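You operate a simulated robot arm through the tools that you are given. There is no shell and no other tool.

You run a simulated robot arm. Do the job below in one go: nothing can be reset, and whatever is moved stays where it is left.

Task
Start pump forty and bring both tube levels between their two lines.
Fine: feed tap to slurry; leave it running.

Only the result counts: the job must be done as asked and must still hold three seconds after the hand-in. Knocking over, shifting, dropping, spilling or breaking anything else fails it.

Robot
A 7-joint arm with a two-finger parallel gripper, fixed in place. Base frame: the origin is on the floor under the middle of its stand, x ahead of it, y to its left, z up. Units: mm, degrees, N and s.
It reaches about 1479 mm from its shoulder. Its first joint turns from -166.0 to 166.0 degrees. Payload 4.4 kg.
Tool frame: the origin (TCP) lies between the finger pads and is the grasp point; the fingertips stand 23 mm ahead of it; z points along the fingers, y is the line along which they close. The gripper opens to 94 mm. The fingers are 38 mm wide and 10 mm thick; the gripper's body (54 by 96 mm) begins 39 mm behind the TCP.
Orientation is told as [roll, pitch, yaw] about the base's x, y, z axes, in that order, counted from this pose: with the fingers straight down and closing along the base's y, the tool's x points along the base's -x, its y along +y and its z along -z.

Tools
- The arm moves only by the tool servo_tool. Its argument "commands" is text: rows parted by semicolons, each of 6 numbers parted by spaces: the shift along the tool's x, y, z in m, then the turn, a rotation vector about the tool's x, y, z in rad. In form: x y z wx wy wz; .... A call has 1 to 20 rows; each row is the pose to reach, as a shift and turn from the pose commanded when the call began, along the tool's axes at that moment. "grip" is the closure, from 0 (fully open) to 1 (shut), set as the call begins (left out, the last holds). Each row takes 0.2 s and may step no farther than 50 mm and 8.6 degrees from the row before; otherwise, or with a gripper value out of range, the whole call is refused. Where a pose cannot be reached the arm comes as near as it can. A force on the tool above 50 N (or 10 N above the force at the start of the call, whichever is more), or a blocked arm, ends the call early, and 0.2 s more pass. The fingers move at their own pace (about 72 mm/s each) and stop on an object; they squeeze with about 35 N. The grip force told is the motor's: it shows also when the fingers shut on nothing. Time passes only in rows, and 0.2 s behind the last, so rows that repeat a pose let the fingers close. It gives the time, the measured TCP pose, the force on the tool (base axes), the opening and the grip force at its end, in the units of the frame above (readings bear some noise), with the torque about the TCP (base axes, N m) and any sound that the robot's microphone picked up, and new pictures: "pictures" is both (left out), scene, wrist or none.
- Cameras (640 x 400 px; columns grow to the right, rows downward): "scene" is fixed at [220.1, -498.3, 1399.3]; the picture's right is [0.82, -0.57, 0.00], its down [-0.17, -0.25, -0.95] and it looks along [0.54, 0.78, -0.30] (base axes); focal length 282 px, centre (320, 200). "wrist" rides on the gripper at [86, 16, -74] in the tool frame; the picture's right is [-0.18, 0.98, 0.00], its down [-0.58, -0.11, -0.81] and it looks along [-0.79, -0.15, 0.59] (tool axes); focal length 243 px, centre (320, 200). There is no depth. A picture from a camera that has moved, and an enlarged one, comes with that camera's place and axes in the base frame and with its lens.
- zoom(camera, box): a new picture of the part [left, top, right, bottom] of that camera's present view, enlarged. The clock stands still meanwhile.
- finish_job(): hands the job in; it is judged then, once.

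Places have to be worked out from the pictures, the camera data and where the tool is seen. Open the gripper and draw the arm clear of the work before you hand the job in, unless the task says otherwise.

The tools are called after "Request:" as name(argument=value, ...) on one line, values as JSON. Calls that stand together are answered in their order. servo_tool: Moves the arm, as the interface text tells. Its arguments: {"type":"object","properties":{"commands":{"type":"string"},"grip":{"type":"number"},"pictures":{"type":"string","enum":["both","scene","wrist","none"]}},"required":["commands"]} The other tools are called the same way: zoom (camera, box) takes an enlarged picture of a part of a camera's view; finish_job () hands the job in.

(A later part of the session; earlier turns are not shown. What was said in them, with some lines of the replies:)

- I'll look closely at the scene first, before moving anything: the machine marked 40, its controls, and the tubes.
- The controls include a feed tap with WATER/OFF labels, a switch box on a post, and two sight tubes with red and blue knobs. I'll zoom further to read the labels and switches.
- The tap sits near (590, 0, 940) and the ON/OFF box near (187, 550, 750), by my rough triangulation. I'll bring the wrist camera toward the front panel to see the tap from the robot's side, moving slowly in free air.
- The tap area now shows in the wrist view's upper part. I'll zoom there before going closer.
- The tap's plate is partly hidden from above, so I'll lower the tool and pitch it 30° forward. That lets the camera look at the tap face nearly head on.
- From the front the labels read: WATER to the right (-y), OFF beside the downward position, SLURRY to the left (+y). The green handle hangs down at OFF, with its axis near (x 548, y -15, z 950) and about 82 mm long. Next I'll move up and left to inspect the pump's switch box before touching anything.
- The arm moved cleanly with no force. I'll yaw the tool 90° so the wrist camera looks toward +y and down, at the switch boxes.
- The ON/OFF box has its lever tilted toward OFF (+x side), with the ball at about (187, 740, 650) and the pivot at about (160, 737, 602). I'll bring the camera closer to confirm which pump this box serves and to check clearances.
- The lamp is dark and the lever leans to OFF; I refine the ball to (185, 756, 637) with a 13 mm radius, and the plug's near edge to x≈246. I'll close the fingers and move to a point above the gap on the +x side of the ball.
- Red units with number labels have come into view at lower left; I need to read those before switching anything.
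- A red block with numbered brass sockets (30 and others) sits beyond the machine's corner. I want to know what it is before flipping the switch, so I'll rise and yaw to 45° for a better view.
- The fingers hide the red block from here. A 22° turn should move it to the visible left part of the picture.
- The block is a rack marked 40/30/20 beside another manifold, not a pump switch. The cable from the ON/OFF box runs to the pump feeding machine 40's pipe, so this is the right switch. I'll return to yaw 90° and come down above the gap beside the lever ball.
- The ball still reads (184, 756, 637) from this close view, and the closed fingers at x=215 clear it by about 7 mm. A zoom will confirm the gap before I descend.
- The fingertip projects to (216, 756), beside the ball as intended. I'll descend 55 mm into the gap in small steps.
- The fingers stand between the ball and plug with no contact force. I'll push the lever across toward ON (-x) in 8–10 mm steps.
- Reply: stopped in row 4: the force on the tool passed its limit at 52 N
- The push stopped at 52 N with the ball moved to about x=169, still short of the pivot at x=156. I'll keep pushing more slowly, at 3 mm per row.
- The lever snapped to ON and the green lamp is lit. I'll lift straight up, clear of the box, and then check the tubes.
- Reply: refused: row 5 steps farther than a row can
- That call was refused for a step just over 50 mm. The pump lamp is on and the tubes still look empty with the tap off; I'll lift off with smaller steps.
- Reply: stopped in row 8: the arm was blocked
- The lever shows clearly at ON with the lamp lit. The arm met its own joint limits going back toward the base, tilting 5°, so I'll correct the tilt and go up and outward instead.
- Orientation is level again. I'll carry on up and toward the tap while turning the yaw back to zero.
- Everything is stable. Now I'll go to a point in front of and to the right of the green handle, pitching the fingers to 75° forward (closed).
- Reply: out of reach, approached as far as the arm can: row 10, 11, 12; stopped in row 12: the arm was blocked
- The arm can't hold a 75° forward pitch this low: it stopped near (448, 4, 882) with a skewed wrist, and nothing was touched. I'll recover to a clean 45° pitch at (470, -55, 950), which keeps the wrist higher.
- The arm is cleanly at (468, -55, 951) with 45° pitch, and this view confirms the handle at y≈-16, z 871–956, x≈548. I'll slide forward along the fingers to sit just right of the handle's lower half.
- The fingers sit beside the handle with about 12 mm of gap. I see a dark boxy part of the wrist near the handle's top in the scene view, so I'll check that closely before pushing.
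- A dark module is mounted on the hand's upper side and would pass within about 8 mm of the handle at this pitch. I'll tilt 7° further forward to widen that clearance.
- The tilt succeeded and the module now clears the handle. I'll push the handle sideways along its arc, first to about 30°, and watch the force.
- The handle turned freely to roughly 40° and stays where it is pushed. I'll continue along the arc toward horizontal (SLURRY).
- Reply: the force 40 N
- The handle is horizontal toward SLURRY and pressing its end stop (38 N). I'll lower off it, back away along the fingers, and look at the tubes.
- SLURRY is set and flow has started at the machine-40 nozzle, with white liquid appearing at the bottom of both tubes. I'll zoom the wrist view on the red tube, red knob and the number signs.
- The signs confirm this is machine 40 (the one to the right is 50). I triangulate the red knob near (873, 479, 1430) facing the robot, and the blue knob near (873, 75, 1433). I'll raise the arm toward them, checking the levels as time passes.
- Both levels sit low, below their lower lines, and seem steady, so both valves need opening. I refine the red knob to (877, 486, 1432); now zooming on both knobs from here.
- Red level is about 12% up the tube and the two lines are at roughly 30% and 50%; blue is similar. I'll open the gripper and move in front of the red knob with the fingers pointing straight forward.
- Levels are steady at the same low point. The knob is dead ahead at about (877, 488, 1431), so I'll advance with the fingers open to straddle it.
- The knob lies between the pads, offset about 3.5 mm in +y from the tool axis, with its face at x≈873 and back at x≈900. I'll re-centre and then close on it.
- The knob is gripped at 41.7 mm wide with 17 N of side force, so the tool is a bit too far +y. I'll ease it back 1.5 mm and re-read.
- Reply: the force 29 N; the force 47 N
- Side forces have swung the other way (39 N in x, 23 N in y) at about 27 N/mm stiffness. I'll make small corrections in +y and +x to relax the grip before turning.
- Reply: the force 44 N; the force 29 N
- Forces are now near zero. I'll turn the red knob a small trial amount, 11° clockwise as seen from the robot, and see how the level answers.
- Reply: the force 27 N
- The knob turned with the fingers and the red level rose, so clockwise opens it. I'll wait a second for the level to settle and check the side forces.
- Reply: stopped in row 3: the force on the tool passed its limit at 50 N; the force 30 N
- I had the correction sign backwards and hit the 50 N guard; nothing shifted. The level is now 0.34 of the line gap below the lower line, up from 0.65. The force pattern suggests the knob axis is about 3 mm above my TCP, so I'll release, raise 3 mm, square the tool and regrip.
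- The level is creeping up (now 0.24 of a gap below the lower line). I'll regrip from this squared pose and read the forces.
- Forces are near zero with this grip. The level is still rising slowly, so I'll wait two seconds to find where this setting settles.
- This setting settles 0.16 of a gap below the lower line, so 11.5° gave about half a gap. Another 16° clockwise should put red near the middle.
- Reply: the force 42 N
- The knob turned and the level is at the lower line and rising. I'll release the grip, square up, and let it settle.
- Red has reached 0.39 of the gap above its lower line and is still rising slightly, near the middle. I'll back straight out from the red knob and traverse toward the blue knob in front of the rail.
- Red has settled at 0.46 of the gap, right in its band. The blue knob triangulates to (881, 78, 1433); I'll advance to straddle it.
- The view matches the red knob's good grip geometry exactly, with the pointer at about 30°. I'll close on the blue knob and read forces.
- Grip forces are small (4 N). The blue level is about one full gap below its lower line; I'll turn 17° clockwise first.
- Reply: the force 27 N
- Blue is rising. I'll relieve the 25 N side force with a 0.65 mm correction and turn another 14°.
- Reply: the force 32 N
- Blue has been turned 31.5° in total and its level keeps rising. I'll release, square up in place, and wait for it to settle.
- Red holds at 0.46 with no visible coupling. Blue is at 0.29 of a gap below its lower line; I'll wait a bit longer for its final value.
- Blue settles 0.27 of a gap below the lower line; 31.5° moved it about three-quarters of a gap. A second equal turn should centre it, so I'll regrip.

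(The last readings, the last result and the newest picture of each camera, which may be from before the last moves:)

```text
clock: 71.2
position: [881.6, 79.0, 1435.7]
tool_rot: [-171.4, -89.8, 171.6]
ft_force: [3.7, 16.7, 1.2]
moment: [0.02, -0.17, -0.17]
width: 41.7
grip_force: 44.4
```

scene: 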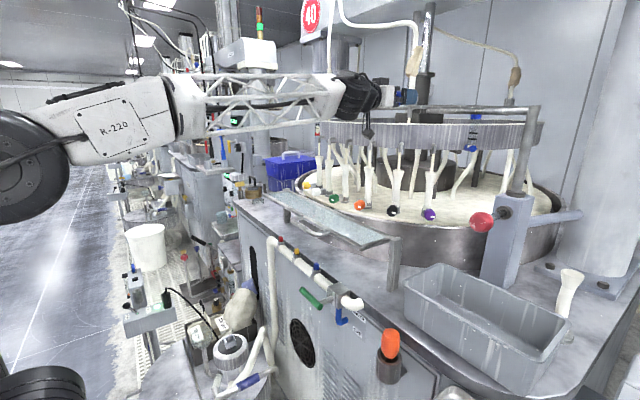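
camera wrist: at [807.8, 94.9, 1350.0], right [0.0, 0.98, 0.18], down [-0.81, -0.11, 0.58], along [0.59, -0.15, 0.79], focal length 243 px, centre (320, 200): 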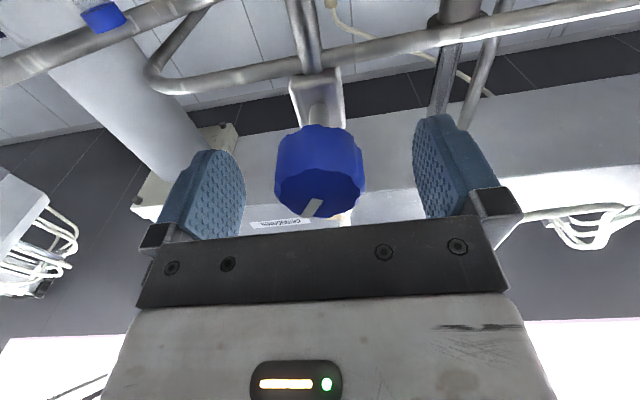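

Request:
servo_tool(commands="0 0.0004 0 0 0 0; 0 0.0005 0 0 0 0.05; 0 0.0006 0 0 0 0.1; 0 0.0007 0 0 0 0.15; 0 0.0008 0 0 0 0.2; 0 0.0009 0 0 0 0.25; 0 0.001 0 0 0 0.3", pictures="none")

Request:
zoom(camera="wrist", box=[200, 100, 440, 240])

Request:
zoom(camera="scene", box=[465, 110, 487, 155])

```text
clock: 72.8
position: [881.3, 79.3, 1434.6]
tool_rot: [90.2, -72.7, -90.2]
ft_force: [-12.9, 1.0, 0.4]
moment: [0.0, -0.24, -0.26]
width: 41.8
grip_force: 45.0
```

```text
2.67 times, centred on (320, 170) of wrist
camera zoom: at [807.1, 119.3, 1358.2], right [0.0, 0.88, 0.47], down [-0.81, -0.28, 0.52], along [0.59, -0.38, 0.71], focal length 647 px, centre (320, 280)
```

zoom: 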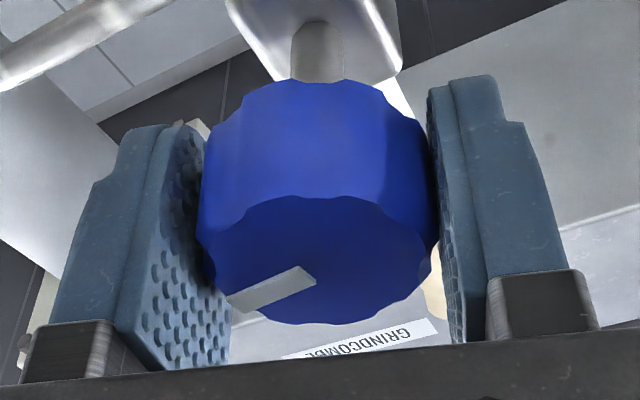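

```text
8.89 times, centred on (476, 132) of scene
camera zoom: at [220.1, -498.3, 1399.3], right [0.82, -0.57, 0.0], down [-0.17, -0.25, -0.95], along [0.54, 0.78, -0.3], focal length 2510 px, centre (-1067, 800)
```

zoom: 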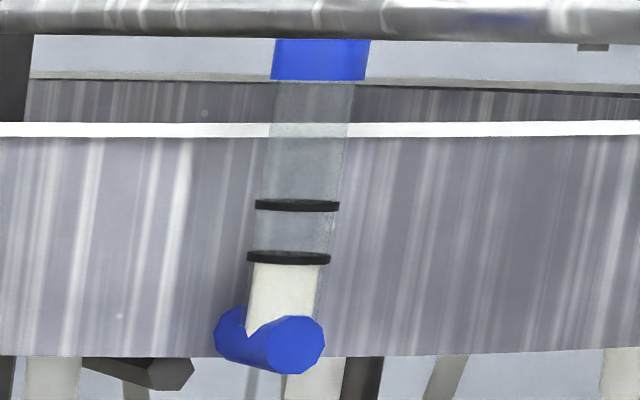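

Forces stayed low through the first half of this turn and the level is climbing. I'll do the remaining 14°, then release and square up.

Request:
servo_tool(commands="0 0.0001 0 0 0 0.05; 0 0.0001 0 0 0 0.1; 0 0.0002 0 0 0 0.15; 0 0.0002 0 0 0 0.2; 0 0.0002 0 0 0 0.25", pictures="none")

Request:
servo_tool(commands="0 0 0 0 0 0; 0 0 0 0 0 0; 0 0 0 0 0 -0.07; 0 0 0 0 0 -0.15; 0 0 0 0 0 -0.25; 0 0 0 0 0 -0.35; 0 0 0 0 0 -0.45; 0 0 0 0 0 -0.55; 0 0 0 0 0 -0.55; 0 0 0 0 0 -0.55", grip=0.35, pictures="none")

Request:
zoom(camera="scene", box=[465, 110, 487, 155])

Request:
zoom(camera="wrist", box=[200, 100, 440, 240])

```text
clock: 74.0
position: [881.5, 78.3, 1436.4]
tool_rot: [90.0, -58.5, -89.9]
ft_force: [-27.4, -22.1, -10.6]
moment: [-0.05, 0.17, -0.66]
width: 41.6
grip_force: 44.5
```

```text
clock: 76.2
position: [881.6, 80.0, 1434.7]
tool_rot: [-150.5, -89.9, 150.5]
ft_force: [-0.5, -0.3, 0.0]
moment: [-0.01, -0.01, 0.02]
width: 60.9
grip_force: 0.1
```

```text
8.89 times, centred on (476, 132) of scene
camera zoom: at [220.1, -498.3, 1399.3], right [0.82, -0.57, 0.0], down [-0.17, -0.25, -0.95], along [0.54, 0.78, -0.3], focal length 2510 px, centre (-1067, 800)
```

zoom: 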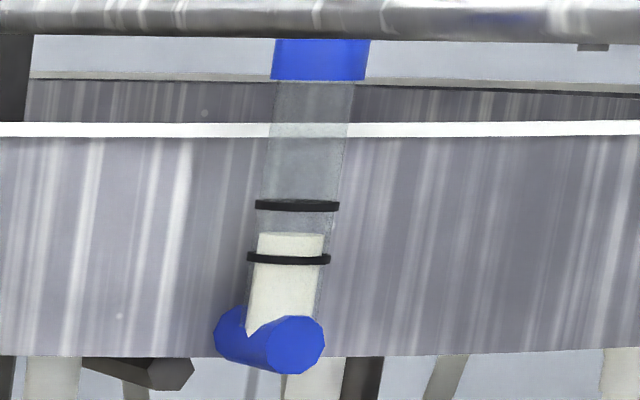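

```text
2.67 times, centred on (320, 170) of wrist
camera zoom: at [806.9, 95.0, 1348.9], right [0.0, 0.98, 0.18], down [-0.81, -0.11, 0.58], along [0.59, -0.15, 0.79], focal length 647 px, centre (320, 280)
```

zoom: 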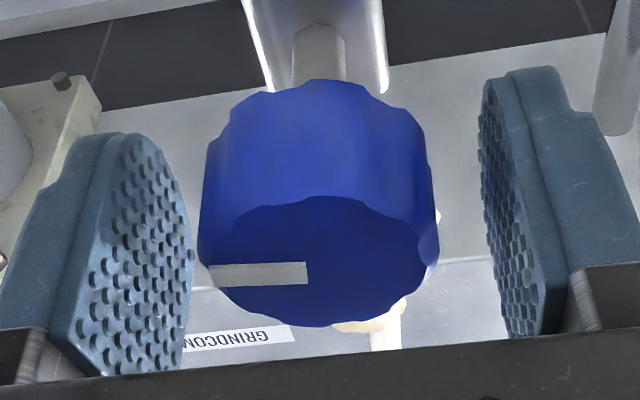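

Blue is now at 0.42 of the gap, between its lines. I'll open fully and back the arm well clear, then recheck everything.

Request:
servo_tool(commands="0 0 -0.035 0 0 0; 0 0 -0.07 0 0 0; 0 0 -0.11 0 0 0; 0 0 -0.15 0 0 0; 0 0.03 -0.18 0 0 0; 0 0.06 -0.21 0 0 0; 0 0.09 -0.24 0 0 0; 0 0.12 -0.27 0 0 0; 0 0.15 -0.3 0 0 0; 0 0.18 -0.32 0 0 0", grip=0, pictures="both")

Request:
zoom(camera="scene", box=[310, 110, 330, 145])

Request:
zoom(camera="scene", box=[465, 110, 487, 155])

Request:
zoom(camera="scene", box=[100, 260, 360, 400])

Request:
zoom(camera="scene", box=[290, 60, 550, 240])

```text
clock: 78.4
position: [560.4, 259.5, 1433.0]
tool_rot: [-165.4, -89.9, 165.5]
ft_force: [-0.5, -0.1, 0.1]
moment: [-0.01, -0.05, -0.01]
width: 94.0
grip_force: 0.1
camera wrist: at [486.3, 275.1, 1347.5], right [0.0, 0.98, 0.18], down [-0.81, -0.11, 0.58], along [0.59, -0.15, 0.79], focal length 243 px, centre (320, 200)
```

scene: 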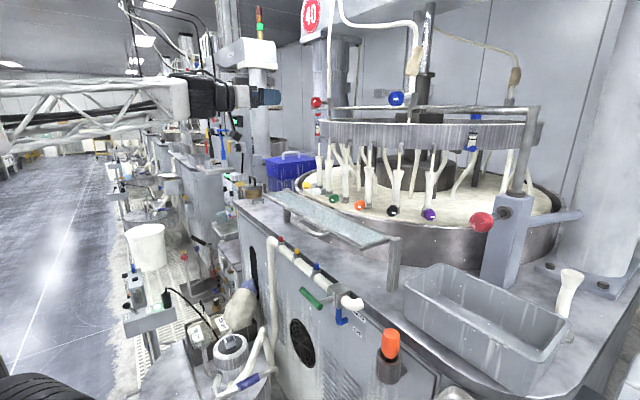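
wrist: 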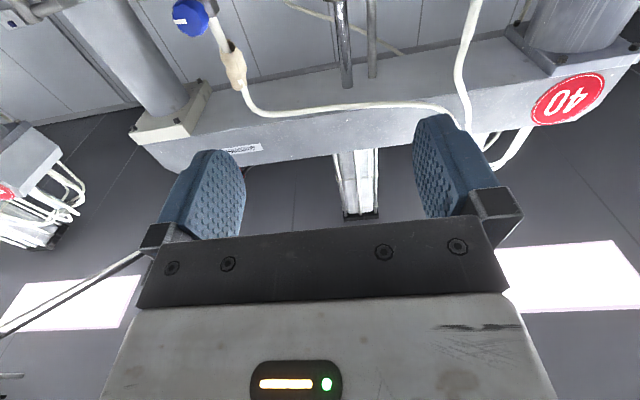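

```text
11.43 times, centred on (320, 128) of scene
camera zoom: at [220.1, -498.3, 1399.3], right [0.82, -0.57, 0.0], down [-0.17, -0.25, -0.95], along [0.54, 0.78, -0.3], focal length 3227 px, centre (320, 1029)
```

zoom: 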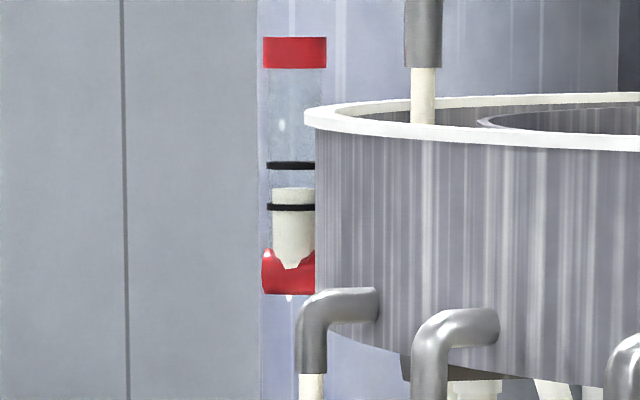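

```text
8.89 times, centred on (476, 132) of scene
camera zoom: at [220.1, -498.3, 1399.3], right [0.82, -0.57, 0.0], down [-0.17, -0.25, -0.95], along [0.54, 0.78, -0.3], focal length 2510 px, centre (-1067, 800)
```

zoom: 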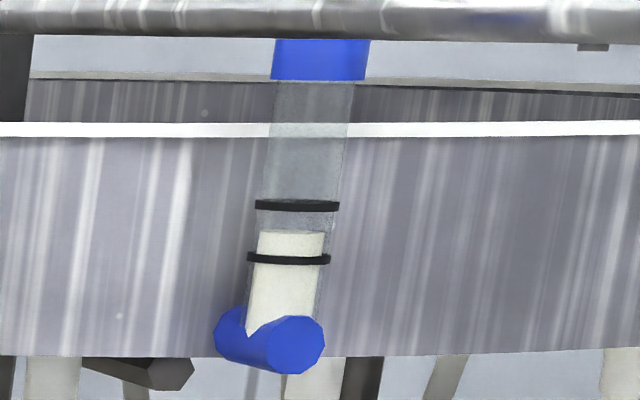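

```text
2.46 times, centred on (230, 330) of scene
camera zoom: at [220.1, -498.3, 1399.3], right [0.82, -0.57, 0.0], down [-0.17, -0.25, -0.95], along [0.54, 0.78, -0.3], focal length 695 px, centre (542, -120)
```

zoom: 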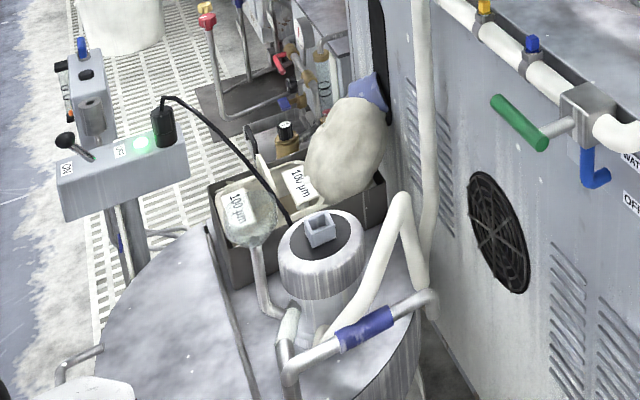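

```text
2.22 times, centred on (420, 150) of scene
camera zoom: at [220.1, -498.3, 1399.3], right [0.82, -0.57, 0.0], down [-0.17, -0.25, -0.95], along [0.54, 0.78, -0.3], focal length 628 px, centre (98, 311)
```

zoom: 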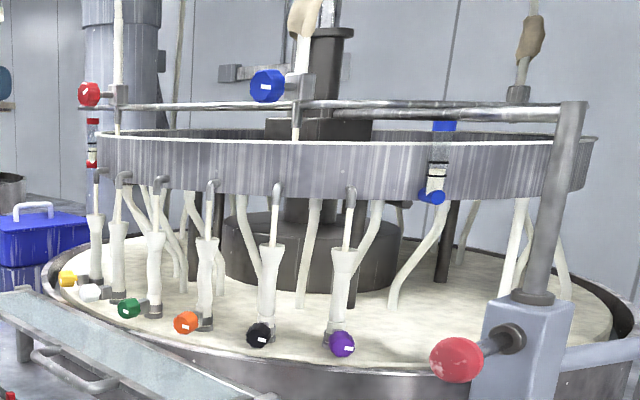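

Both levels sit mid-band (red 0.46, blue 0.50), the tap points to SLURRY, and the pump lamp is lit. I'll draw the arm a little further away, letting time pass to confirm that the levels hold.

Request:
servo_tool(commands="-0.02 0.03 -0.02 0 0 0; -0.04 0.06 -0.04 0 0 0; -0.06 0.09 -0.06 0 0 0; -0.08 0.12 -0.07 0 0 0; -0.1 0.15 -0.08 0 0 0; -0.1 0.15 -0.08 0 0 0; -0.1 0.15 -0.08 0 0 0; -0.1 0.15 -0.08 0 0 0; -0.1 0.15 -0.08 0 0 0; -0.1 0.15 -0.08 0 0 0; -0.1 0.15 -0.08 0 0 0; -0.1 0.15 -0.08 0 0 0; -0.1 0.15 -0.08 0 0 0; -0.1 0.15 -0.08 0 0 0; -0.1 0.15 -0.08 0 0 0; -0.1 0.15 -0.08 0 0 0; -0.1 0.15 -0.08 0 0 0; -0.1 0.15 -0.08 0 0 0", grip=0, pictures="both")

Request:
zoom(camera="scene", box=[310, 110, 330, 145])

Request:
zoom(camera="scene", box=[465, 110, 487, 155])

Request:
zoom(camera="scene", box=[100, 260, 220, 350])

```text
clock: 82.2
position: [481.5, 407.9, 1534.1]
tool_rot: [178.3, -89.9, -178.3]
ft_force: [0.2, 0.6, -0.1]
moment: [-0.03, -0.02, 0.01]
width: 94.0
grip_force: 0.0
camera wrist: at [407.0, 424.3, 1448.0], right [0.0, 0.98, 0.18], down [-0.81, -0.11, 0.58], along [0.59, -0.15, 0.79], focal length 243 px, centre (320, 200)
```

scene: 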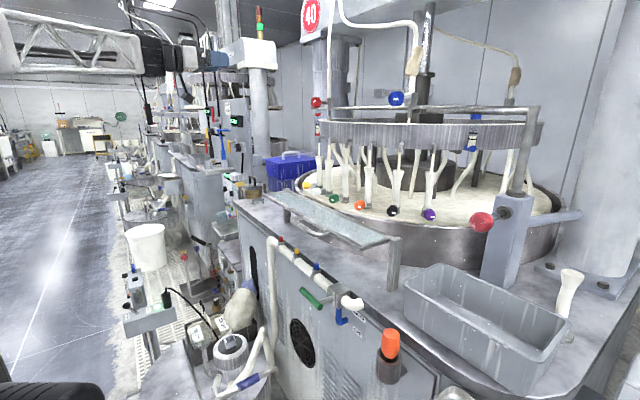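
wrist: 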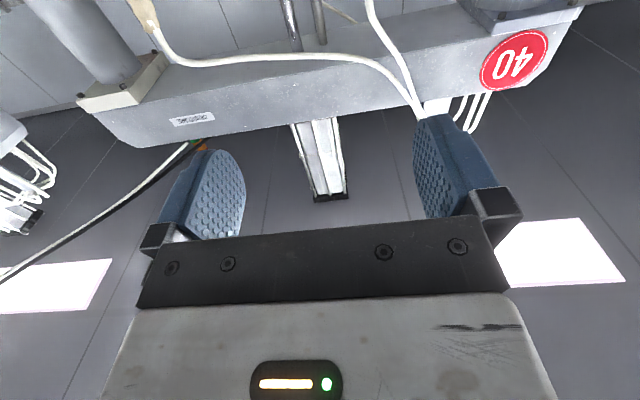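

```text
11.43 times, centred on (320, 128) of scene
camera zoom: at [220.1, -498.3, 1399.3], right [0.82, -0.57, 0.0], down [-0.17, -0.25, -0.95], along [0.54, 0.78, -0.3], focal length 3227 px, centre (320, 1029)
```

zoom: 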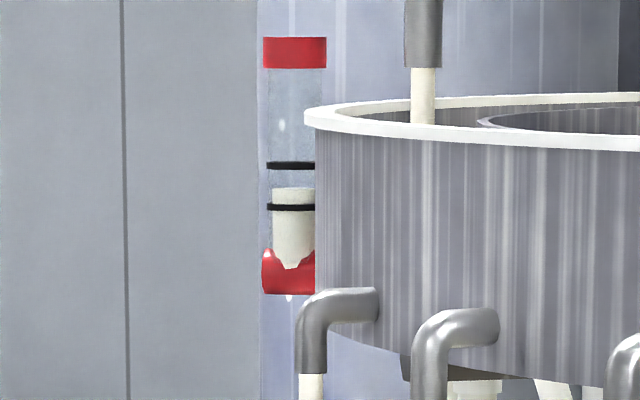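

```text
8.89 times, centred on (476, 132) of scene
camera zoom: at [220.1, -498.3, 1399.3], right [0.82, -0.57, 0.0], down [-0.17, -0.25, -0.95], along [0.54, 0.78, -0.3], focal length 2510 px, centre (-1067, 800)
```

zoom: 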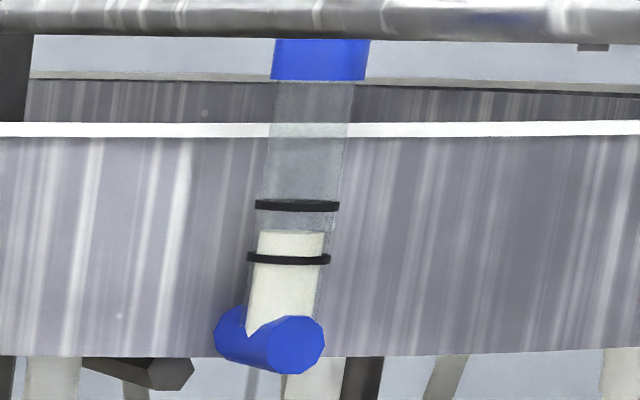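

```text
4.44 times, centred on (160, 305) of scene
camera zoom: at [220.1, -498.3, 1399.3], right [0.82, -0.57, 0.0], down [-0.17, -0.25, -0.95], along [0.54, 0.78, -0.3], focal length 1255 px, centre (1031, -267)
```

zoom: 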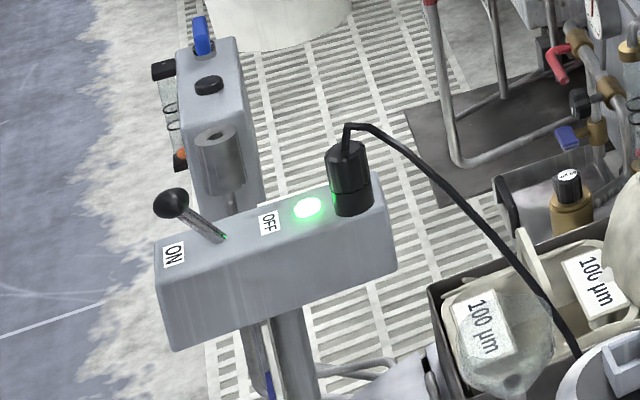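

The levels have not moved over the last four seconds: red about 0.46 and blue about 0.50 of the way between their lines. The pump is ON with its lamp lit, the tap is at SLURRY, and the gripper is open and clear. Handing in now.

Request:
finish_job()

```text
The job is handed in.
```

Pump forty is running, the feed tap is at SLURRY, and both tube levels are between their lines. I left it running and handed the job in.

- **Pump:** the lever on the ON/OFF box is at ON and its green lamp is lit. Slurry is flowing on machine 40.
- **Feed tap:** the green handle is turned from OFF to SLURRY, against its end stop.
- **Red tube:** the level is steady at about 46% of the way from the lower line to the upper line.
- **Blue tube:** the level is steady at about 50% of the way.

Both levels held still for the last four seconds before hand-in. The arm is drawn back with the gripper open, and I saw nothing else moved or spilled.

The arm stopped itself on force twice, at 50–52 N, once on the pump lever and once on the red knob. It also ran into its own reach limits twice. None of these stops shifted or damaged anything I could see.
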